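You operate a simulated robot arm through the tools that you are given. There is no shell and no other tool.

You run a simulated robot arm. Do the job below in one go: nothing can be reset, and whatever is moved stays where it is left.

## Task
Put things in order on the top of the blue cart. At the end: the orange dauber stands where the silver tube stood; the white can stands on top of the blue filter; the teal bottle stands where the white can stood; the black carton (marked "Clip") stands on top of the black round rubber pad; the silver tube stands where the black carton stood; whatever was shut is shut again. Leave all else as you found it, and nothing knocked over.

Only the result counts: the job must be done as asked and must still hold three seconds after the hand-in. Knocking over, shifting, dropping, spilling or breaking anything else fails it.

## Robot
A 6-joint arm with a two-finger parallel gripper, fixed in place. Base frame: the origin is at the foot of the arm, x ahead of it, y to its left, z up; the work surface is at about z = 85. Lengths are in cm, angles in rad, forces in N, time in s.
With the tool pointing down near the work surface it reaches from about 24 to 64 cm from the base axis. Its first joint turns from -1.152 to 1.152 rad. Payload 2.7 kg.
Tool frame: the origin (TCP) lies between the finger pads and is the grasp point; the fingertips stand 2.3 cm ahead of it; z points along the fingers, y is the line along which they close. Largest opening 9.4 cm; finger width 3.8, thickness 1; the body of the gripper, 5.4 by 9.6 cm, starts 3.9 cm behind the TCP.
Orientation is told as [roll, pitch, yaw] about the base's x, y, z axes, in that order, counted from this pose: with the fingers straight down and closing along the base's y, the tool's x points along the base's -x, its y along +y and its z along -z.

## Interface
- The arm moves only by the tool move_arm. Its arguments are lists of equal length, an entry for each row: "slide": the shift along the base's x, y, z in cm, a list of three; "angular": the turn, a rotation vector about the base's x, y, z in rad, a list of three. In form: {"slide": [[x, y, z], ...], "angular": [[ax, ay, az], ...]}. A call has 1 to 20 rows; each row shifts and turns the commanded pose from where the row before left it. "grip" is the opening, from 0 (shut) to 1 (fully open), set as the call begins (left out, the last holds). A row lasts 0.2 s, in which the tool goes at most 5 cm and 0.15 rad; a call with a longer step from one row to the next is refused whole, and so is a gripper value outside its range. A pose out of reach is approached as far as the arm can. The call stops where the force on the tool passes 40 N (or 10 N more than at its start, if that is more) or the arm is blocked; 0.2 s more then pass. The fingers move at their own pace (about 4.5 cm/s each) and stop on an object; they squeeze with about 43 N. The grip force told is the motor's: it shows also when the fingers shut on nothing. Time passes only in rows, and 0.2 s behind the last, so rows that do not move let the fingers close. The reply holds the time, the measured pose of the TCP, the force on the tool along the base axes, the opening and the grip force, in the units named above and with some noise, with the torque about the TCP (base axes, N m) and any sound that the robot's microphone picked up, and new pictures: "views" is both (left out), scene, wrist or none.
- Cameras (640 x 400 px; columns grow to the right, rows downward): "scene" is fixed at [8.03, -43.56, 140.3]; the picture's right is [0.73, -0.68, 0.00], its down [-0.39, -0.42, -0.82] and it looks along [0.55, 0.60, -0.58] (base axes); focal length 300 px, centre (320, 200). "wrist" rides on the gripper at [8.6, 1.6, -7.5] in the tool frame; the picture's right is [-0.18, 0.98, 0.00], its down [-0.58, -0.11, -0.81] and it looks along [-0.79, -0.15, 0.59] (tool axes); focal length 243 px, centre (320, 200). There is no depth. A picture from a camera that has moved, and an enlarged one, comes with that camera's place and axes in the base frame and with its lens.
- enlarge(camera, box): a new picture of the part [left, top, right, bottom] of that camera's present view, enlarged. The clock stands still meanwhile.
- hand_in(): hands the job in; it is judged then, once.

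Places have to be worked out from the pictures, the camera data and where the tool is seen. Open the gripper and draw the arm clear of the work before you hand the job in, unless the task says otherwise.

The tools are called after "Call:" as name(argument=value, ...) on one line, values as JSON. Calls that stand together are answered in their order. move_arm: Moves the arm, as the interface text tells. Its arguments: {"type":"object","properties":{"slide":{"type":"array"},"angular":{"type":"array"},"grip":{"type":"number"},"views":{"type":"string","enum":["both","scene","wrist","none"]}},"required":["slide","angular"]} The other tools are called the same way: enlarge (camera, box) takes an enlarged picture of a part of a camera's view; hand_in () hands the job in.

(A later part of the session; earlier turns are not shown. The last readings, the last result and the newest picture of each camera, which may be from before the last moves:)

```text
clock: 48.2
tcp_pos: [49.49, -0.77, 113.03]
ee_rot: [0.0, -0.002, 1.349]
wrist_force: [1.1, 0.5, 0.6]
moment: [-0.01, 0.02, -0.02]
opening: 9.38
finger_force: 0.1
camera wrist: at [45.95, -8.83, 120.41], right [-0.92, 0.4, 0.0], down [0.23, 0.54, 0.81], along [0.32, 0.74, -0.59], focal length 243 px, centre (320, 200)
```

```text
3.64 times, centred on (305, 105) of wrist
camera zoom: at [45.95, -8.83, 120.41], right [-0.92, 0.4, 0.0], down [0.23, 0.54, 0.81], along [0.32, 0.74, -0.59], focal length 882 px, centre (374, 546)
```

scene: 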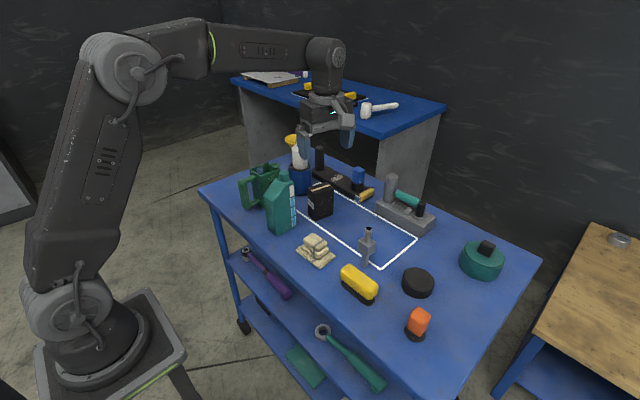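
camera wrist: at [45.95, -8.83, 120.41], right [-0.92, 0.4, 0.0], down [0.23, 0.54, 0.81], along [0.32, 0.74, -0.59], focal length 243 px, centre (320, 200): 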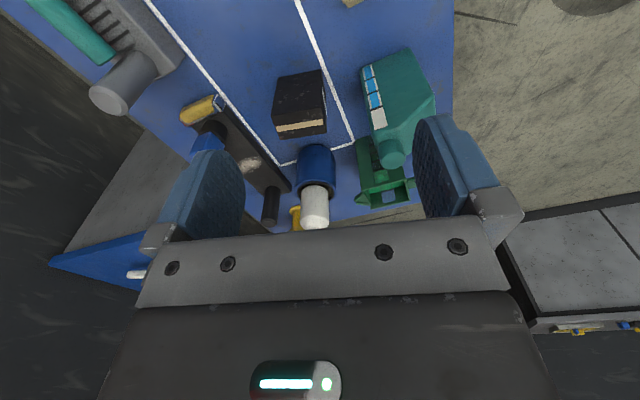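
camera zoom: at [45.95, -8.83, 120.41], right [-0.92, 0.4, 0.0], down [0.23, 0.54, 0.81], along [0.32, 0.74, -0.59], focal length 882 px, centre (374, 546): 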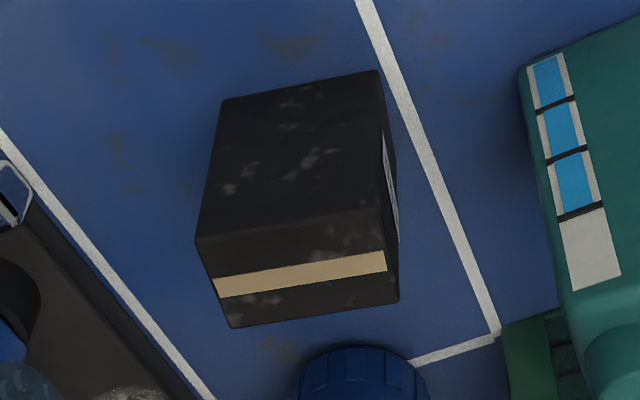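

Carton centre refined to (55.85, 7.97), yaw as expected. I move over it and descend to just above it.

Call:
move_arm(slide=[[2.12, 2.91, 0], [2.12, 2.91, 0], [2.12, 2.92, 0], [0, 0, -4], [0, 0, -4], [0, 0, -4], [0, 0, -3], [0, 0, 0]], angular=[[0, 0, 0], [0, 0, 0], [0, 0, 0], [0, 0, 0], [0, 0, 0], [0, 0, 0], [0, 0, 0], [0, 0, 0]])

Call:
enlarge(camera="scene", box=[260, 100, 380, 230])

```text
clock: 50.0
tcp_pos: [55.77, 8.07, 97.81]
ee_rot: [0.0, -0.002, 1.352]
wrist_force: [0.6, -1.0, 0.7]
moment: [0.0, -0.01, -0.02]
opening: 9.38
finger_force: 0.1
camera wrist: at [52.34, -0.26, 105.28], right [-0.92, 0.39, 0.0], down [0.23, 0.54, 0.81], along [0.32, 0.74, -0.59], focal length 243 px, centre (320, 200)
```

scene: 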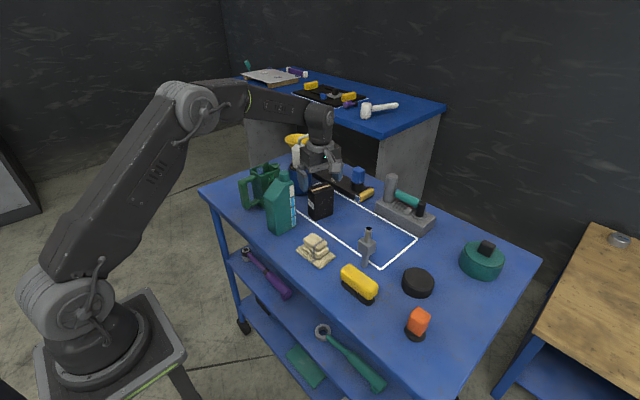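
wrist: 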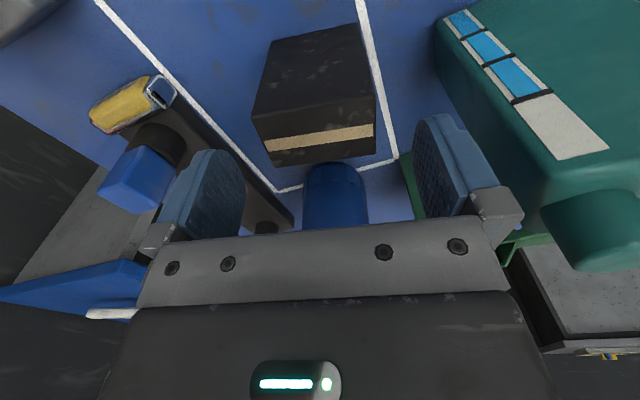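

```text
3.08 times, centred on (320, 165) of scene
camera zoom: at [8.03, -43.56, 140.3], right [0.73, -0.68, 0.0], down [-0.39, -0.42, -0.82], along [0.55, 0.6, -0.58], focal length 923 px, centre (320, 308)
```

zoom: 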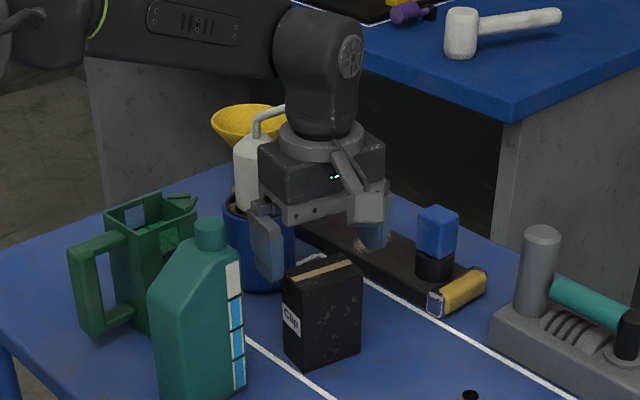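

Clear on all sides. I descend to grasp height (palm about 0.7 cm above the carton top).

Call:
move_arm(slide=[[0.05, -0.05, -2.5], [0, 0, -2.5], [0, 0, -1.4], [0, 0, 0]], angular=[[0, 0, 0], [0, 0, 0], [0, 0, 0], [0, 0, 0]])

Call:
enlarge(camera="scene", box=[270, 130, 370, 230])

```text
clock: 51.0
tcp_pos: [55.72, 7.87, 91.55]
ee_rot: [0.0, 0.0, 1.352]
wrist_force: [0.3, 0.3, 0.6]
moment: [0.01, -0.01, -0.02]
opening: 9.4
finger_force: 0.1
camera wrist: at [52.23, -0.26, 99.01], right [-0.92, 0.39, 0.0], down [0.23, 0.54, 0.81], along [0.32, 0.74, -0.59], focal length 243 px, centre (320, 200)
```

scene: 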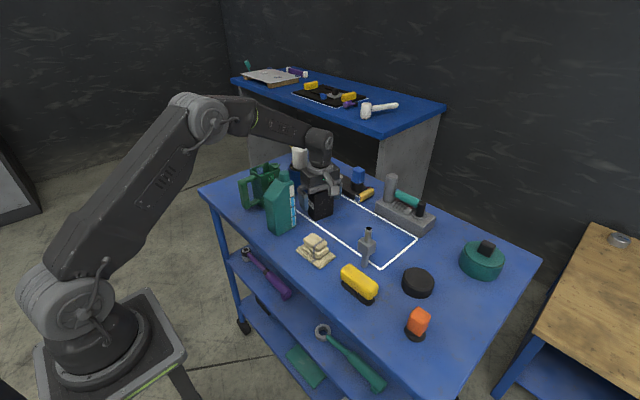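
wrist: 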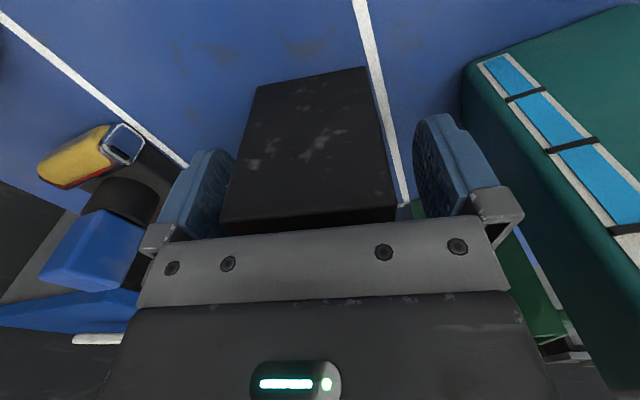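

```text
4.00 times, centred on (320, 180) of scene
camera zoom: at [8.03, -43.56, 140.3], right [0.73, -0.68, 0.0], down [-0.39, -0.42, -0.82], along [0.55, 0.6, -0.58], focal length 1200 px, centre (320, 280)
```

zoom: 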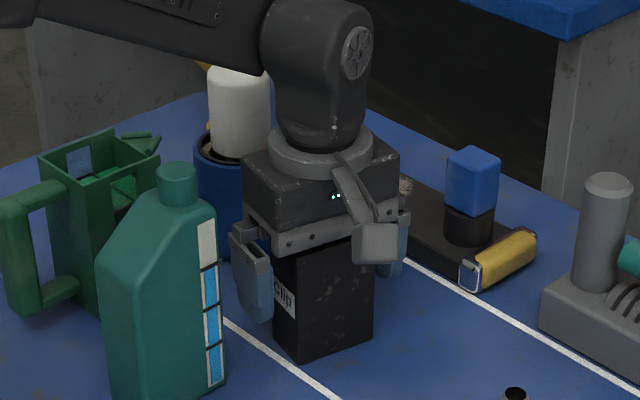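

Aligned. I close on the carton's two end faces and test-lift slightly.

Call:
move_arm(slide=[[0, 0, 0], [0, 0, 0], [0, 0, 0], [0, 0, 0]], angular=[[0, 0, 0], [0, 0, 0], [0, 0, 0], [0, 0, 0]], grip=0.5, views="none")

Call:
move_arm(slide=[[0, 0, 0.4], [0, 0, 0.6], [0, 0, 0]], angular=[[0, 0, 0], [0, 0, 0], [0, 0, 0]], views="scene")

Call:
enlarge(camera="scene", box=[320, 160, 540, 360])

```text
clock: 52.0
tcp_pos: [55.7, 8.0, 91.57]
ee_rot: [0.0, 0.0, 1.351]
wrist_force: [0.0, 0.4, -0.6]
moment: [-0.02, 0.02, -0.03]
opening: 6.44
finger_force: 43.3
```

```text
clock: 52.8
tcp_pos: [55.81, 8.04, 92.66]
ee_rot: [0.0, -0.001, 1.351]
wrist_force: [-0.4, -0.4, -1.8]
moment: [0.01, 0.02, -0.01]
opening: 6.47
finger_force: 43.3
```

scene: 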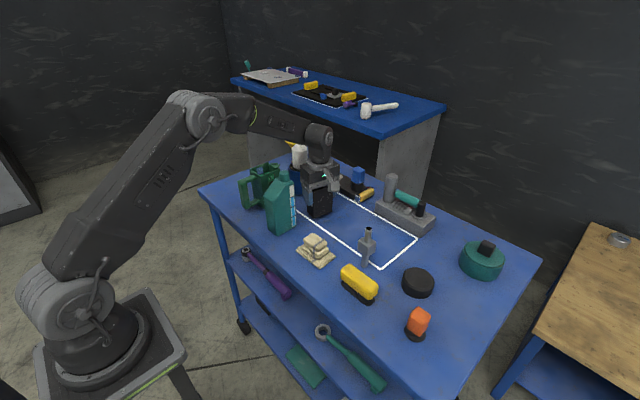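

```text
2.00 times, centred on (430, 260) of scene
camera zoom: at [8.03, -43.56, 140.3], right [0.73, -0.68, 0.0], down [-0.39, -0.42, -0.82], along [0.55, 0.6, -0.58], focal length 600 px, centre (100, 80)
```

zoom: 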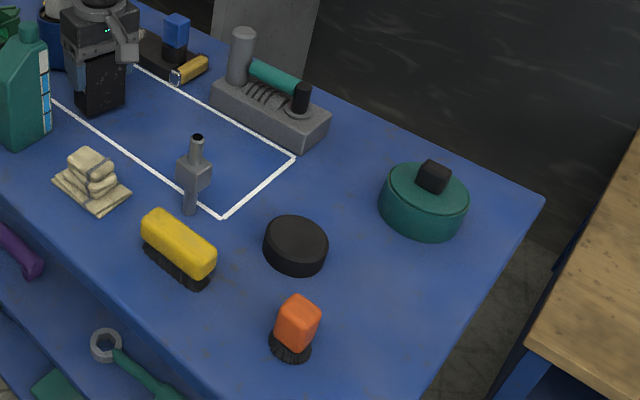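

The carton is held (6.45 cm grip, light). I lift it high, carry it over to the pad, and look.

Call:
move_arm(slide=[[0, 0, 3], [0, 0, 3.5], [0, 0, 4], [0, 0, 3], [0, -3, 0], [-0.2, -4.3, 0], [-0.2, -4.3, 0], [-0.2, -4.3, 0], [-0.2, -4.3, 0], [-0.2, -4.3, 0], [-0.2, -4.3, 0], [-0.3, -4.3, 0], [0, 0, 0]], angular=[[0, 0, 0], [0, 0, 0], [0, 0, 0], [0, 0, 0], [0, 0, 0], [0, 0, 0], [0, 0, 0], [0, 0, 0], [0, 0, 0], [0, 0, 0], [0, 0, 0], [0, 0, 0], [0, 0, 0]])

Call:
enlarge(camera="wrist", box=[200, 0, 440, 150])

Call:
enlarge(camera="scene", box=[340, 200, 480, 350])

```text
clock: 55.6
tcp_pos: [54.3, -24.95, 106.67]
ee_rot: [0.001, -0.002, 1.351]
wrist_force: [-0.5, 0.5, -0.4]
moment: [0.01, 0.0, 0.01]
opening: 6.45
finger_force: 43.0
camera wrist: at [50.78, -33.12, 113.98], right [-0.92, 0.39, 0.0], down [0.23, 0.54, 0.81], along [0.32, 0.74, -0.59], focal length 243 px, centre (320, 200)
```

scene: 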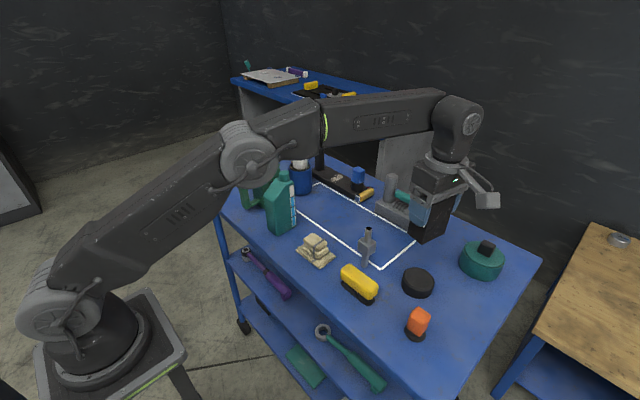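
wrist: 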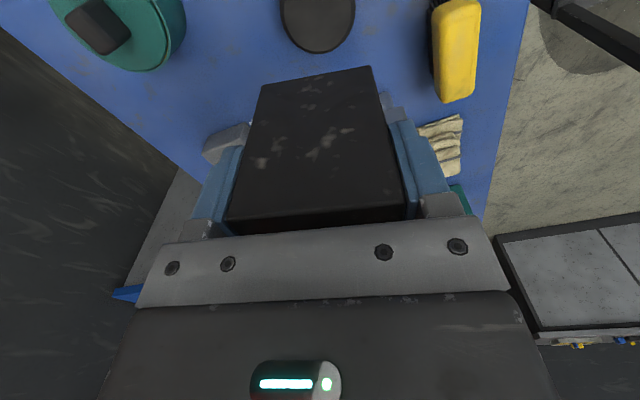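

```text
2.67 times, centred on (320, 75) of wrist
camera zoom: at [50.78, -33.12, 113.98], right [-0.92, 0.39, 0.0], down [0.23, 0.54, 0.81], along [0.32, 0.74, -0.59], focal length 647 px, centre (320, 533)
```

zoom: 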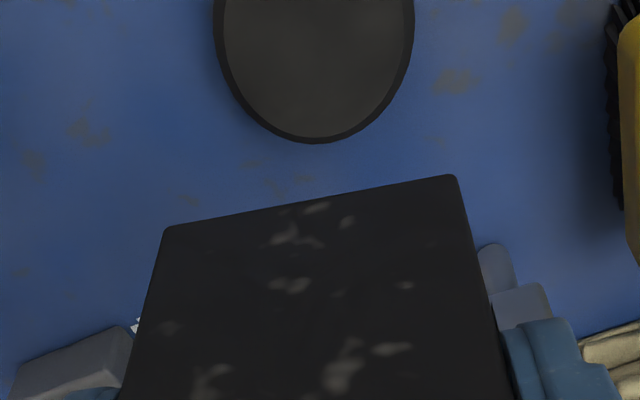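

```text
2.67 times, centred on (410, 275) of scene
camera zoom: at [8.03, -43.57, 140.3], right [0.73, -0.68, 0.0], down [-0.39, -0.42, -0.82], along [0.55, 0.6, -0.58], focal length 800 px, centre (80, 0)
```

zoom: 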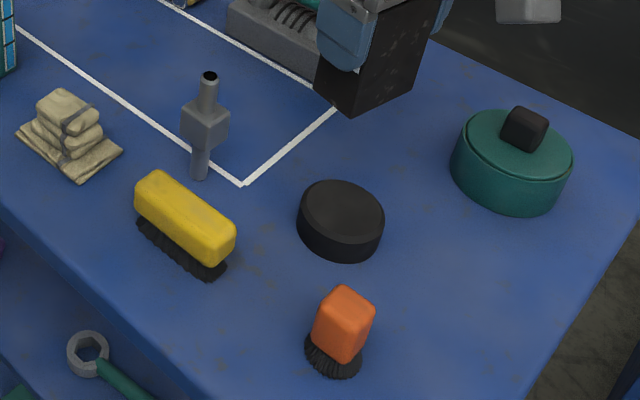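

The pad's centre is ≈ (53.95, -26.1), its top at z≈87.0, about 6.9 across. The carton should touch at TCP z≈93.6. I lower to 1 cm above that and check.

Call:
move_arm(slide=[[-0.35, -1.15, -3.5], [0, 0, -3.5], [0, 0, -3], [0, 0, -2], [0, 0, 0]], angular=[[0, 0, 0], [0, 0, 0], [0, 0, 0], [0, 0, 0], [0, 0, 0]])

Call:
enlarge(camera="scene", box=[360, 190, 480, 320])

```text
clock: 56.8
tcp_pos: [53.95, -26.23, 94.5]
ee_rot: [-0.006, 0.001, 1.352]
wrist_force: [-9.2, 3.5, 26.3]
moment: [0.37, 0.83, -0.01]
opening: 6.46
finger_force: 43.2
camera wrist: at [50.44, -34.35, 102.01], right [-0.92, 0.39, 0.0], down [0.23, 0.55, 0.81], along [0.32, 0.74, -0.59], focal length 243 px, centre (320, 200)
```

scene: 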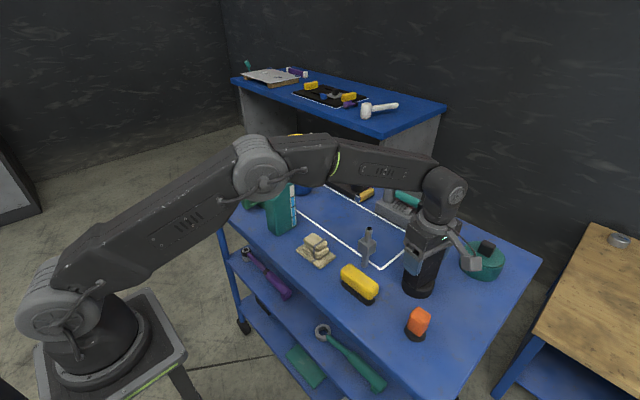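
wrist: 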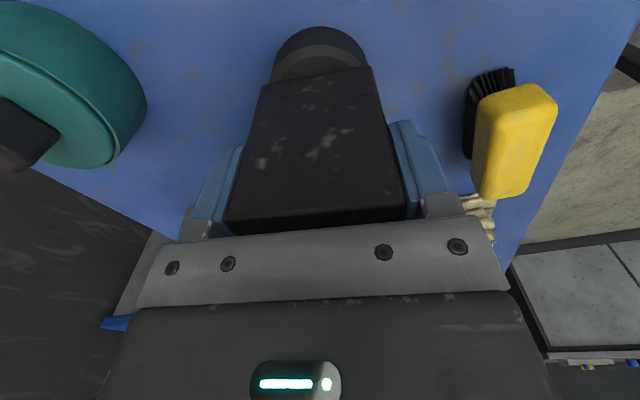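

```text
3.08 times, centred on (420, 255) of scene
camera zoom: at [7.96, -43.53, 140.32], right [0.73, -0.68, 0.0], down [-0.39, -0.42, -0.82], along [0.55, 0.6, -0.58], focal length 923 px, centre (12, 31)
```

zoom: 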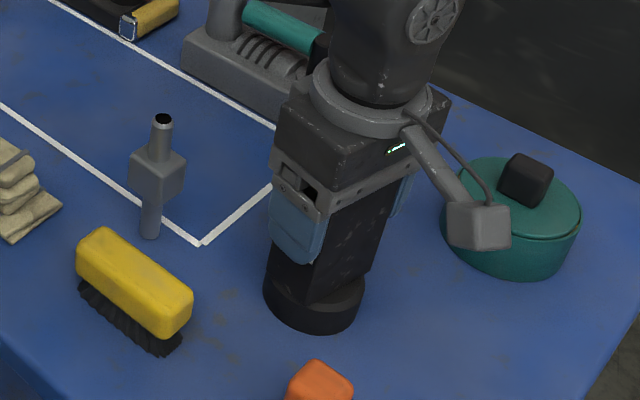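

Contact came 0.9 cm earlier than predicted (26 N), so the pad is a bit taller than I judged. I relieve the pressure slightly and inspect the seating.

Call:
move_arm(slide=[[0, 0, 0.15], [0, 0, 0]], angular=[[0, 0, 0], [0, 0, 0]], views="none")

Call:
enlarge(camera="scene", box=[390, 250, 450, 310])

Call:
enlarge(camera="wrist", box=[230, 10, 400, 110])

```text
clock: 57.4
tcp_pos: [53.97, -26.12, 94.53]
ee_rot: [-0.007, 0.001, 1.351]
wrist_force: [-2.8, -2.0, 23.2]
moment: [0.02, 0.38, -0.02]
opening: 6.44
finger_force: 42.6
```

```text
6.67 times, centred on (420, 280) of scene
camera zoom: at [7.98, -43.55, 140.31], right [0.73, -0.68, 0.0], down [-0.39, -0.42, -0.82], along [0.55, 0.6, -0.58], focal length 2000 px, centre (-347, -333)
```

zoom: 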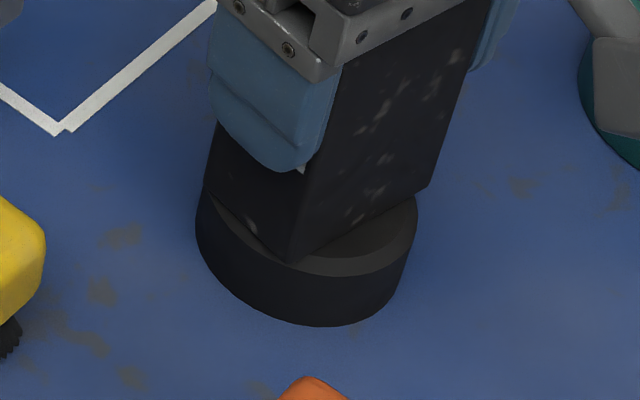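

```text
3.76 times, centred on (315, 60) of wrist
camera zoom: at [50.47, -34.35, 102.0], right [-0.92, 0.39, -0.01], down [0.23, 0.55, 0.81], along [0.32, 0.74, -0.59], focal length 913 px, centre (339, 727)
```

zoom: 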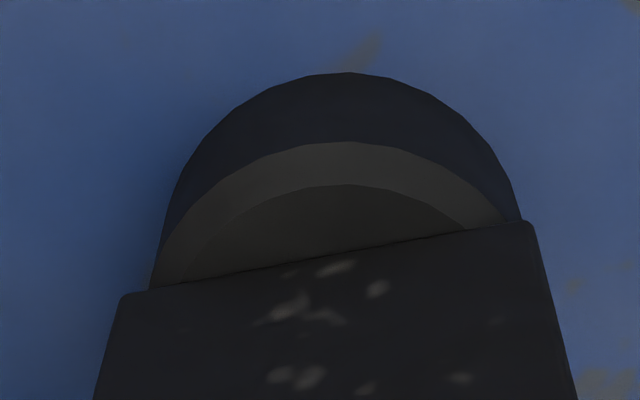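

The carton is well centred on the pad and sits flat. I ease the remaining downward force before releasing.

Call:
move_arm(slide=[[0, 0, 0.12], [0, 0, 0]], angular=[[0, 0, 0], [0, 0, 0]], views="none")

```text
clock: 58.0
tcp_pos: [54.07, -26.12, 94.59]
ee_rot: [-0.004, -0.001, 1.351]
wrist_force: [1.1, -5.3, 19.3]
moment: [-0.35, -0.05, -0.01]
opening: 6.46
finger_force: 43.1
```

Call:
move_arm(slide=[[0, 0, 0.15], [0, 0, 0.15], [0, 0, 0]], angular=[[0, 0, 0], [0, 0, 0], [0, 0, 0]], views="none")

```text
clock: 58.8
tcp_pos: [54.01, -26.16, 94.57]
ee_rot: [0.002, -0.002, 1.351]
wrist_force: [3.3, -5.5, 6.7]
moment: [-0.41, -0.32, -0.07]
opening: 6.43
finger_force: 43.0
```

Call:
move_arm(slide=[[0, 0, 0.12], [0, 0, 0]], angular=[[0, 0, 0], [0, 0, 0]], views="none")

Call:
move_arm(slide=[[0, 0, 0], [0, 0, 0], [0, 0, 0]], angular=[[0, 0, 0], [0, 0, 0], [0, 0, 0]], grip=0.85)

Call:
enlarge(camera="scene", box=[390, 230, 450, 310])

```text
clock: 59.4
tcp_pos: [53.98, -26.0, 94.61]
ee_rot: [0.003, -0.002, 1.352]
wrist_force: [0.8, 0.5, -0.1]
moment: [-0.02, -0.01, -0.01]
opening: 6.48
finger_force: 42.9
```

```text
clock: 60.2
tcp_pos: [54.08, -26.14, 94.85]
ee_rot: [0.002, 0.0, 1.351]
wrist_force: [0.2, 0.5, 0.4]
moment: [-0.01, -0.03, 0.03]
opening: 7.99
finger_force: 0.1
camera wrist: at [50.52, -34.34, 102.25], right [-0.92, 0.39, 0.0], down [0.23, 0.54, 0.81], along [0.32, 0.74, -0.59], focal length 243 px, centre (320, 200)
```

scene: 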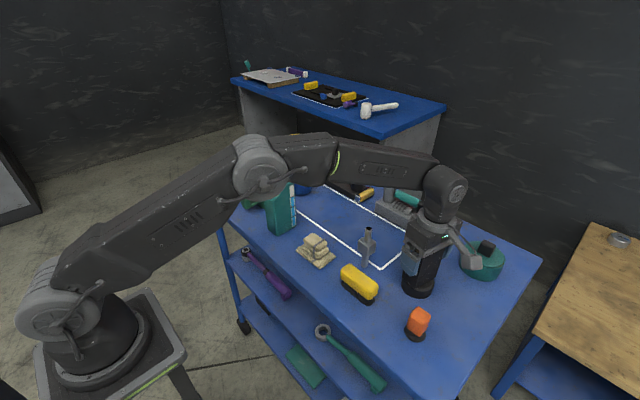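
wrist: 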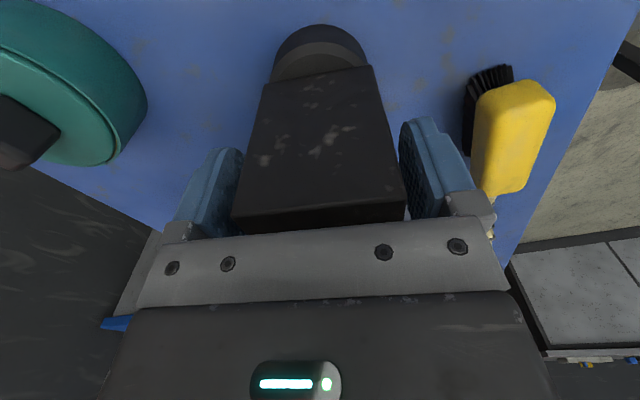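

```text
5.00 times, centred on (420, 270) of scene
camera zoom: at [8.03, -43.56, 140.3], right [0.73, -0.68, 0.0], down [-0.39, -0.42, -0.82], along [0.55, 0.6, -0.58], focal length 1500 px, centre (-180, -150)
```

zoom: 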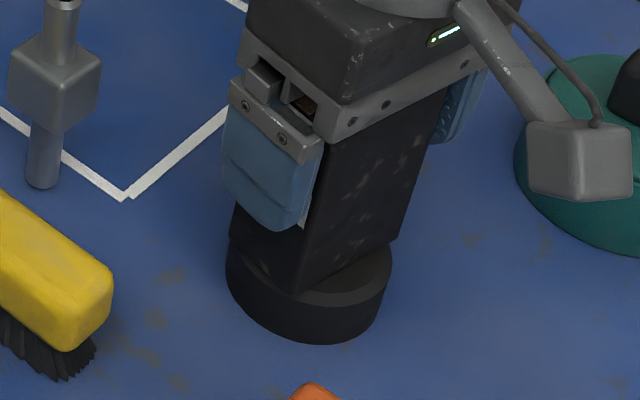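

Released with no load. I rise straight up and check that the carton stands.

Call:
move_arm(slide=[[0, 0, 1], [0, 0, 2.5], [0, 0, 4], [0, 0, 4], [0, 0, 3], [0, 0, 0]], angular=[[0, 0, 0], [0, 0, 0], [0, 0, 0], [0, 0, 0], [0, 0, 0], [0, 0, 0]])

Call:
enlarge(camera="scene", box=[330, 210, 480, 350])

```text
clock: 61.6
tcp_pos: [53.91, -26.25, 109.28]
ee_rot: [0.0, -0.001, 1.353]
wrist_force: [-0.6, -0.2, 0.5]
moment: [-0.01, 0.04, 0.0]
opening: 8.0
finger_force: 0.0
camera wrist: at [50.4, -34.38, 116.64], right [-0.92, 0.39, 0.0], down [0.23, 0.54, 0.81], along [0.32, 0.74, -0.59], focal length 243 px, centre (320, 200)
```

scene: 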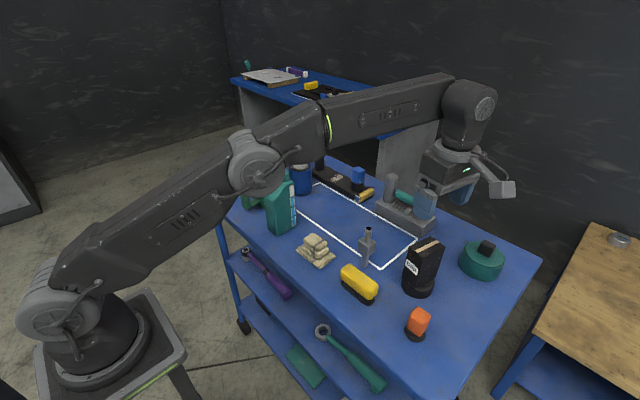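
wrist: 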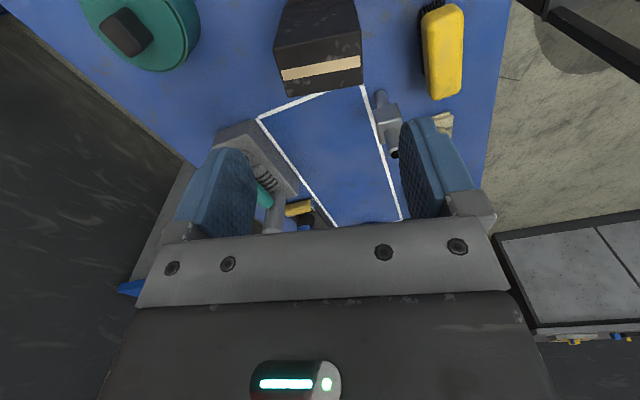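

```text
2.86 times, centred on (405, 280) of scene
camera zoom: at [8.03, -43.56, 140.3], right [0.73, -0.68, 0.0], down [-0.39, -0.42, -0.82], along [0.55, 0.6, -0.58], focal length 857 px, centre (77, -29)
```

zoom: 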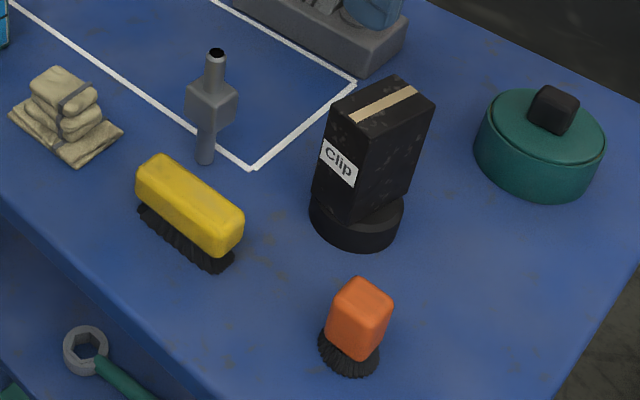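

The carton stands on the pad. Next the silver tube; I enlarge it in both views for its exact position.

Call:
enlarge(camera="wrist", box=[340, 70, 440, 170])

Call:
enlarge(camera="scene", box=[350, 220, 390, 280])

```text
4.00 times, centred on (390, 120) of wrist
camera zoom: at [50.4, -34.38, 116.64], right [-0.92, 0.39, 0.0], down [0.23, 0.54, 0.81], along [0.32, 0.74, -0.59], focal length 970 px, centre (40, 520)
```

zoom: 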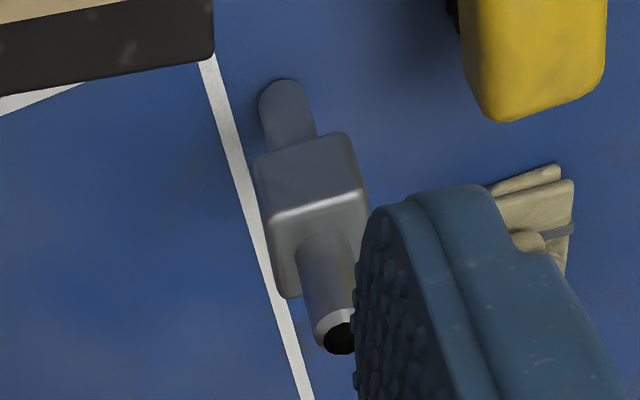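

```text
6.67 times, centred on (370, 250) of scene
camera zoom: at [8.03, -43.56, 140.3], right [0.73, -0.68, 0.0], down [-0.39, -0.42, -0.82], along [0.55, 0.6, -0.58], focal length 2000 px, centre (-13, -133)
```

zoom: 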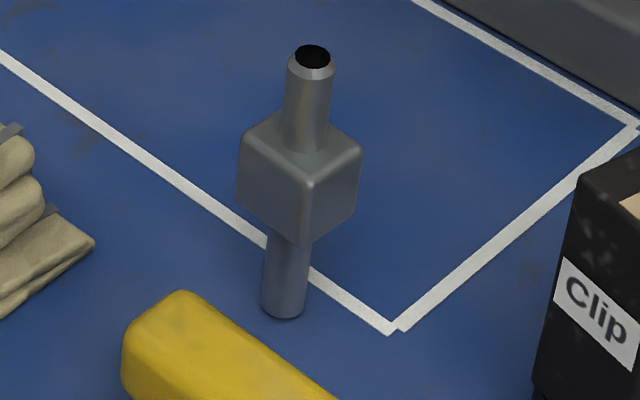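

Tube axis ≈ (50.15, -13.97), top z≈96.6, and the cube's top is at z≈92.5. I'll grip the upper tube above the cube. I move over it and descend partly.

Call:
move_arm(slide=[[-1.25, 4.1, 0], [-1.25, 4.1, 0], [-1.25, 4.08, 0], [0, 0, -3.5], [0, 0, -3.5], [0, 0, -2.5], [0, 0, 0]], angular=[[0, 0, 0], [0, 0, 0], [0, 0, 0], [0, 0, 0], [0, 0, 0], [0, 0, 0], [0, 0, 0]])

Call:
enlarge(camera="wrist", box=[240, 60, 420, 240])

Call:
enlarge(camera="scene", box=[320, 170, 420, 280])

```text
clock: 63.2
tcp_pos: [50.36, -14.01, 99.7]
ee_rot: [0.0, 0.0, 1.351]
wrist_force: [-0.1, -1.2, -0.2]
moment: [-0.02, 0.03, 0.05]
opening: 7.99
finger_force: 0.0
camera wrist: at [46.78, -22.19, 107.14], right [-0.92, 0.39, 0.0], down [0.23, 0.54, 0.81], along [0.32, 0.74, -0.59], focal length 243 px, centre (320, 200)
```

scene: 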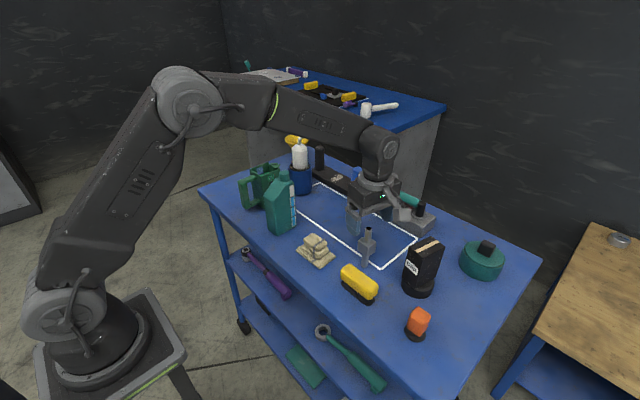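
wrist: 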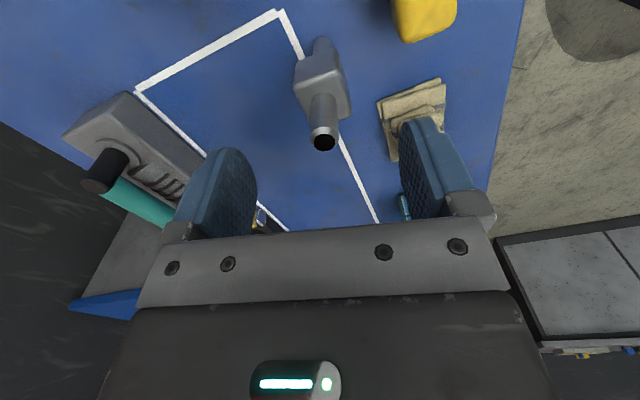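

```text
2.22 times, centred on (330, 150) of wrist
camera zoom: at [46.78, -22.19, 107.14], right [-0.92, 0.39, 0.0], down [0.23, 0.54, 0.81], along [0.32, 0.74, -0.59], focal length 539 px, centre (298, 311)
```

zoom: 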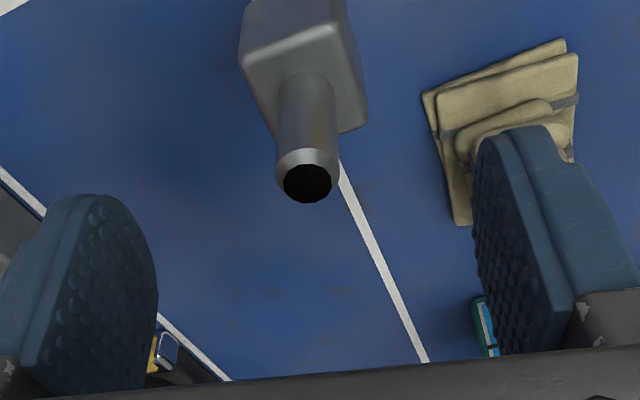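

```text
3.64 times, centred on (370, 225) of scene
camera zoom: at [8.03, -43.56, 140.3], right [0.73, -0.68, 0.0], down [-0.39, -0.42, -0.82], along [0.55, 0.6, -0.58], focal length 1091 px, centre (138, 109)
```

zoom: 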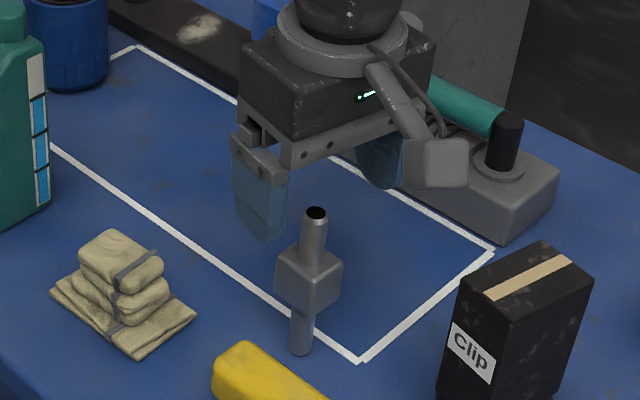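

The tube top reads as (50.1, -13.85). I shift x by -0.2 and descend to z≈95.3, then close gently.

Call:
move_arm(slide=[[-0.2, 0.1, -2], [0, 0, -1.6], [0, 0, -0.7], [0, 0, 0]], angular=[[0, 0, 0], [0, 0, 0], [0, 0, 0], [0, 0, 0]])

Call:
enlarge(camera="scene", box=[335, 200, 405, 280])

Call:
enlarge(camera="wrist", box=[200, 100, 460, 260])

```text
clock: 64.2
tcp_pos: [49.97, -13.65, 95.47]
ee_rot: [0.001, -0.001, 1.353]
wrist_force: [-0.3, 0.0, 0.5]
moment: [0.03, -0.03, -0.04]
opening: 7.98
finger_force: 0.0
camera wrist: at [46.57, -21.97, 102.93], right [-0.92, 0.39, 0.0], down [0.23, 0.54, 0.81], along [0.32, 0.74, -0.59], focal length 243 px, centre (320, 200)
```

scene: 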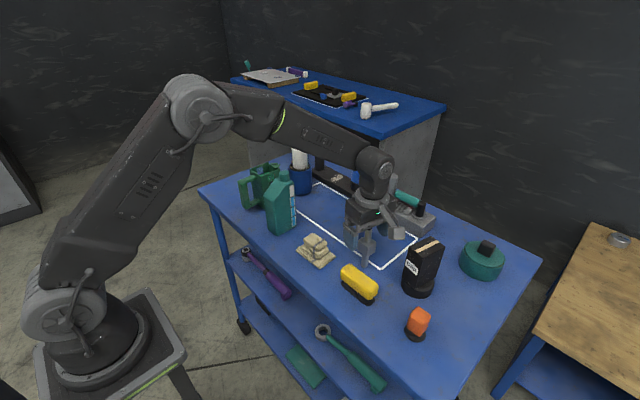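
wrist: 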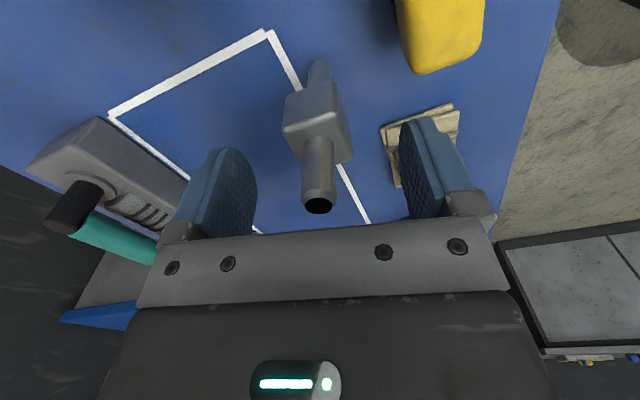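

```text
5.00 times, centred on (370, 240) of scene
camera zoom: at [8.03, -43.56, 140.3], right [0.73, -0.68, 0.0], down [-0.39, -0.42, -0.82], along [0.55, 0.6, -0.58], focal length 1500 px, centre (70, 0)
```

zoom: 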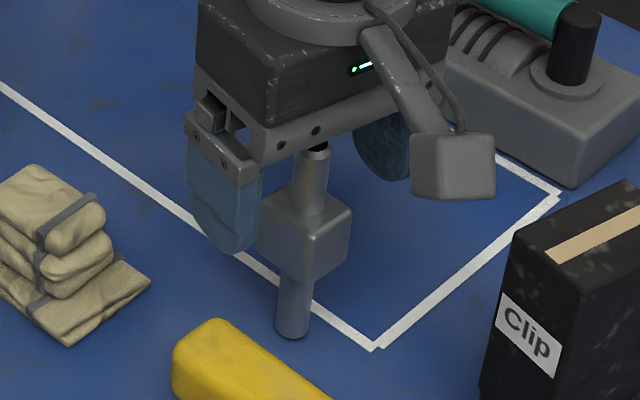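

```text
2.46 times, centred on (330, 180) of wrist
camera zoom: at [46.57, -21.97, 102.93], right [-0.92, 0.39, 0.0], down [0.23, 0.54, 0.81], along [0.32, 0.74, -0.59], focal length 597 px, centre (295, 249)
```

zoom: 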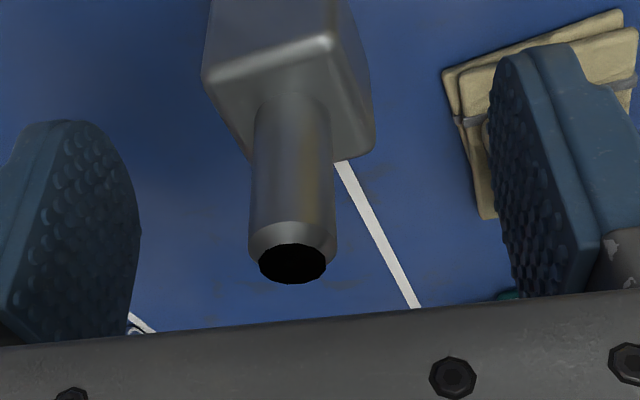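

By projection, the tube's axis is within 0.5 mm of the finger mid-plane. I close on it.

Call:
move_arm(slide=[[0, 0, 0], [0, 0, 0], [0, 0, 0], [0, 0, 0], [0, 0, 0]], angular=[[0, 0, 0], [0, 0, 0], [0, 0, 0], [0, 0, 0], [0, 0, 0]], grip=0.05, views="wrist")

Call:
enlarge(camera="scene", box=[335, 200, 405, 280])

```text
clock: 65.4
tcp_pos: [49.96, -13.84, 95.64]
ee_rot: [0.001, 0.0, 1.351]
wrist_force: [-0.1, 1.0, 1.7]
moment: [0.0, 0.04, -0.01]
opening: 2.92
finger_force: 43.0
camera wrist: at [46.56, -21.98, 102.96], right [-0.92, 0.39, 0.0], down [0.23, 0.54, 0.81], along [0.32, 0.74, -0.59], focal length 243 px, centre (320, 200)
```

wrist: 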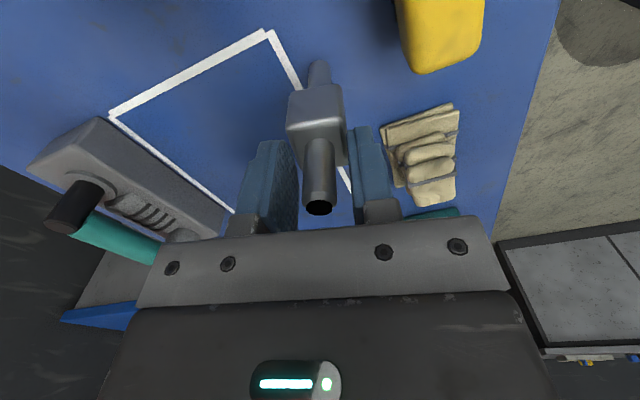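

```text
5.00 times, centred on (370, 240) of scene
camera zoom: at [8.03, -43.56, 140.3], right [0.73, -0.68, 0.0], down [-0.39, -0.42, -0.82], along [0.55, 0.6, -0.58], focal length 1500 px, centre (70, 0)
```

zoom: 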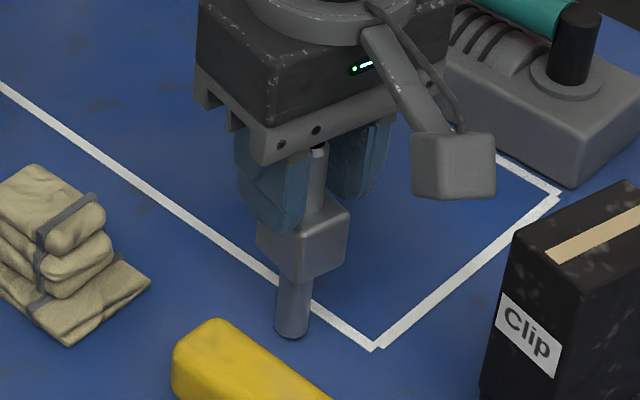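

The fingertips have met the cube (opening 2.92), whose faces are now aligned with the fingers. The cube is a better flat grip, so I open slightly, go 1.2 cm lower, and close again.

Call:
move_arm(slide=[[0, 0, 0], [0, 0, 0], [0, 0, 0]], angular=[[0, 0, 0], [0, 0, 0], [0, 0, 0]], grip=0.55, views="wrist")

Call:
enlarge(camera="scene", box=[335, 200, 405, 280])

Call:
enlarge(camera="wrist", box=[240, 40, 400, 230])

```text
clock: 66.2
tcp_pos: [49.98, -13.76, 95.61]
ee_rot: [0.0, 0.0, 1.351]
wrist_force: [-0.2, 0.0, -0.3]
moment: [0.0, 0.01, -0.02]
opening: 5.12
finger_force: 0.0
camera wrist: at [46.56, -21.98, 102.95], right [-0.92, 0.39, 0.0], down [0.23, 0.54, 0.81], along [0.32, 0.74, -0.59], focal length 243 px, centre (320, 200)
```

wrist: 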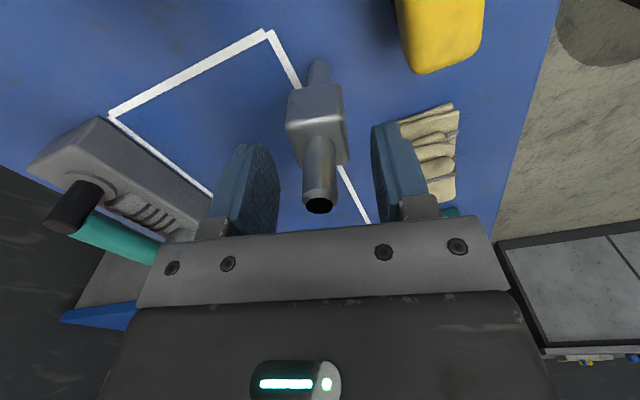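

```text
5.00 times, centred on (370, 240) of scene
camera zoom: at [8.03, -43.56, 140.3], right [0.73, -0.68, 0.0], down [-0.39, -0.42, -0.82], along [0.55, 0.6, -0.58], focal length 1500 px, centre (70, 0)
```

zoom: 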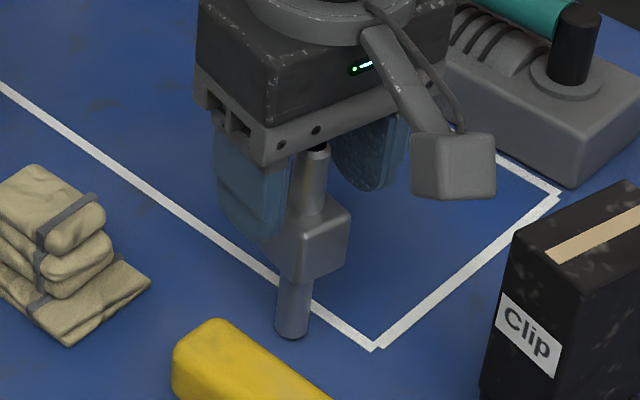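

```text
2.11 times, centred on (320, 135) of wrist
camera zoom: at [46.56, -21.98, 102.95], right [-0.92, 0.39, 0.0], down [0.23, 0.54, 0.81], along [0.32, 0.74, -0.59], focal length 511 px, centre (320, 337)
```

zoom: 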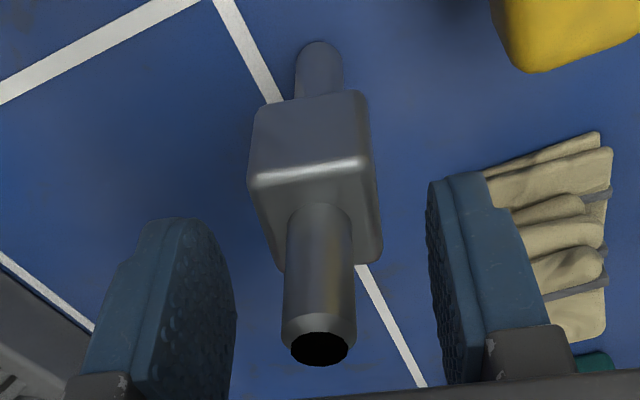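

Call:
move_arm(slide=[[0, 0, -0.7], [0, 0, -0.6], [0, 0, 0]], angular=[[0, 0, 0], [0, 0, 0], [0, 0, 0]], views="none")

Call:
move_arm(slide=[[0, 0, 0], [0, 0, 0], [0, 0, 0], [0, 0, 0]], angular=[[0, 0, 0], [0, 0, 0], [0, 0, 0], [0, 0, 0]], grip=0.15, views="wrist")

Call:
enlarge(camera="scene", box=[335, 200, 405, 280])

```text
clock: 67.0
tcp_pos: [50.05, -13.83, 94.25]
ee_rot: [0.001, 0.0, 1.351]
wrist_force: [0.1, 0.0, -0.4]
moment: [-0.05, 0.0, 0.01]
opening: 5.18
finger_force: 0.0
```

```text
clock: 68.0
tcp_pos: [50.03, -13.71, 94.21]
ee_rot: [0.0, -0.001, 1.352]
wrist_force: [-0.6, -0.1, -0.4]
moment: [-0.02, -0.03, 0.01]
opening: 2.9
finger_force: 42.9
camera wrist: at [46.56, -22.03, 101.64], right [-0.92, 0.39, 0.0], down [0.23, 0.54, 0.81], along [0.32, 0.74, -0.59], focal length 243 px, centre (320, 200)
```

wrist: 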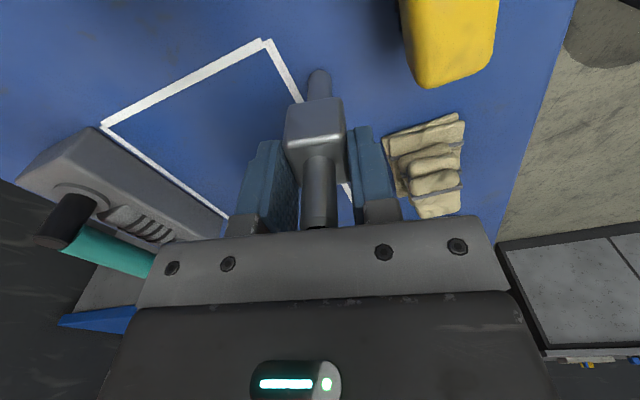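

```text
5.00 times, centred on (370, 240) of scene
camera zoom: at [8.03, -43.56, 140.3], right [0.73, -0.68, 0.0], down [-0.39, -0.42, -0.82], along [0.55, 0.6, -0.58], focal length 1500 px, centre (70, 0)
```

zoom: 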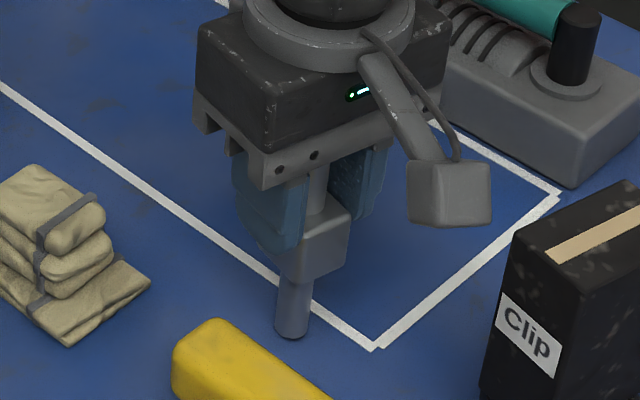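

Firm grip on the cube. I lift and carry the tube to the carton's old spot (55.8, 8.0).

Call:
move_arm(slide=[[0, 0, 0.6], [0, 0, 2], [0, 0, 4], [0, 0, 4], [0.8, 3.6, 0], [0.95, 3.65, 0], [1, 3.65, 0], [1, 3.65, 0], [1, 3.65, 0], [1, 3.72, 0], [0, 0, 0]], angular=[[0, 0, 0], [0, 0, 0], [0, 0, 0], [0, 0, 0], [0, 0, 0], [0, 0, 0], [0, 0, 0], [0, 0, 0], [0, 0, 0], [0, 0, 0], [0, 0, 0]])

Call:
enlarge(camera="scene", box=[260, 110, 390, 230])

```text
clock: 70.4
tcp_pos: [55.83, 8.32, 104.73]
ee_rot: [0.002, 0.0, 1.351]
wrist_force: [-0.4, 0.4, -0.7]
moment: [0.01, 0.03, -0.01]
opening: 2.88
finger_force: 42.6
camera wrist: at [52.35, 0.1, 112.15], right [-0.92, 0.39, 0.0], down [0.23, 0.54, 0.81], along [0.32, 0.74, -0.59], focal length 243 px, centre (320, 200)
```

scene: 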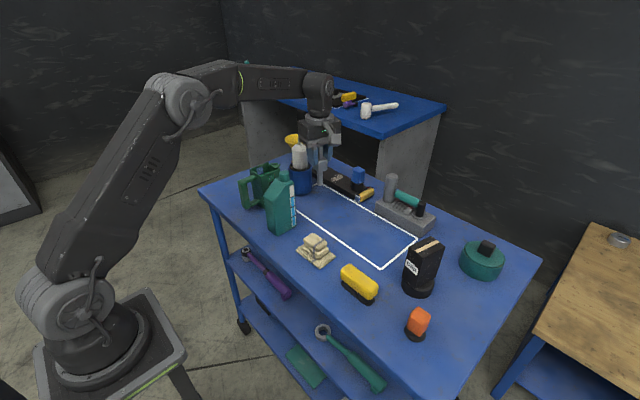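
wrist: 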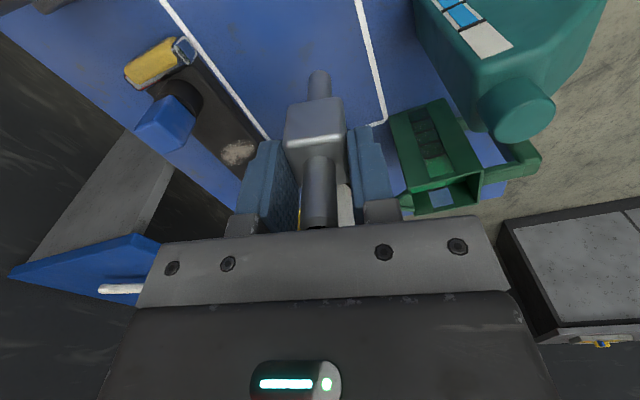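

```text
3.33 times, centred on (325, 170) of scene
camera zoom: at [8.04, -43.56, 140.3], right [0.73, -0.68, 0.0], down [-0.39, -0.42, -0.82], along [0.55, 0.6, -0.58], focal length 1000 px, centre (303, 300)
```

zoom: 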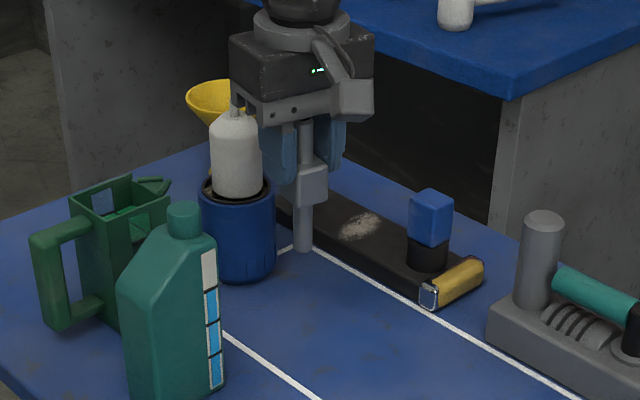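

Clear of the spout and bottle. I lower to about 0.7 cm above the surface.

Call:
move_arm(slide=[[0, -0.15, -3.5], [0, 0, -3.5], [0, 0, -2], [0, 0, -0.8], [0, 0, 0]], angular=[[0, 0, 0], [0, 0, 0], [0, 0, 0], [0, 0, 0], [0, 0, 0]])

Call:
enlarge(camera="scene", box=[270, 120, 370, 230])

```text
clock: 71.6
tcp_pos: [55.68, 7.97, 94.97]
ee_rot: [0.0, -0.001, 1.35]
wrist_force: [-0.4, -0.3, -0.5]
moment: [0.0, 0.05, 0.01]
opening: 2.92
finger_force: 43.0
camera wrist: at [52.14, -0.27, 102.43], right [-0.92, 0.39, 0.0], down [0.23, 0.54, 0.81], along [0.32, 0.74, -0.59], focal length 243 px, centre (320, 200)
```

scene: 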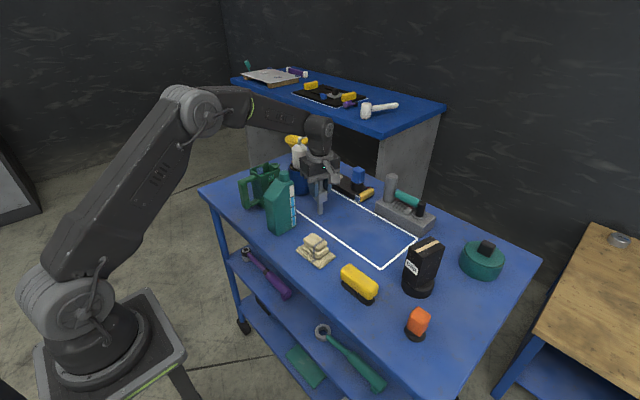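
wrist: 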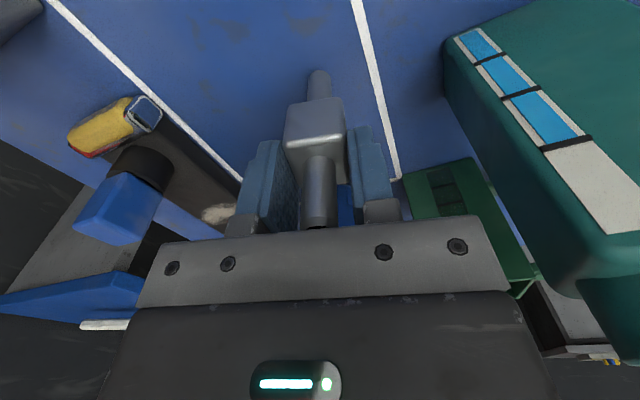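

```text
3.64 times, centred on (320, 175) of scene
camera zoom: at [8.03, -43.56, 140.3], right [0.73, -0.68, 0.0], down [-0.39, -0.42, -0.82], along [0.55, 0.6, -0.58], focal length 1091 px, centre (320, 291)
```

zoom: 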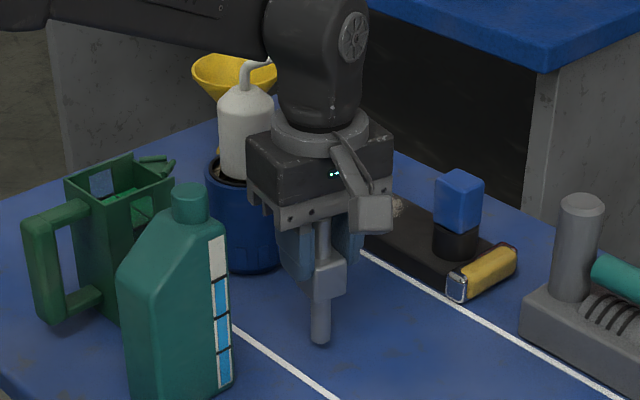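

Call:
move_arm(slide=[[0.1, 0.15, -0.25], [0, 0, -0.2], [0, 0, -0.1], [0, 0, 0]], angular=[[0, 0, 0], [0, 0, 0], [0, 0, 0], [0, 0, 0]], views="none")

```text
clock: 72.6
tcp_pos: [55.75, 8.1, 94.51]
ee_rot: [0.001, 0.0, 1.351]
wrist_force: [-1.0, -0.2, -0.8]
moment: [0.02, 0.01, 0.04]
opening: 2.92
finger_force: 43.5
```

No contact yet; I go lower in small steps.

Call:
move_arm(slide=[[0, 0, -0.1], [0, 0, -0.1], [0, 0, 0]], angular=[[0, 0, 0], [0, 0, 0], [0, 0, 0]], views="none")

```text
clock: 73.4
tcp_pos: [55.86, 8.17, 94.11]
ee_rot: [-0.001, 0.0, 1.351]
wrist_force: [0.1, -0.2, -1.6]
moment: [-0.03, -0.02, 0.02]
opening: 2.91
finger_force: 43.0
```

Call:
move_arm(slide=[[0, 0, -0.08], [0, 0, 0]], angular=[[0, 0, 0], [0, 0, 0]], views="none")

```text
clock: 74.0
tcp_pos: [55.85, 8.19, 94.28]
ee_rot: [-0.003, -0.001, 1.35]
wrist_force: [0.5, 1.1, 2.7]
moment: [0.03, 0.06, 0.0]
opening: 2.92
finger_force: 43.3
```

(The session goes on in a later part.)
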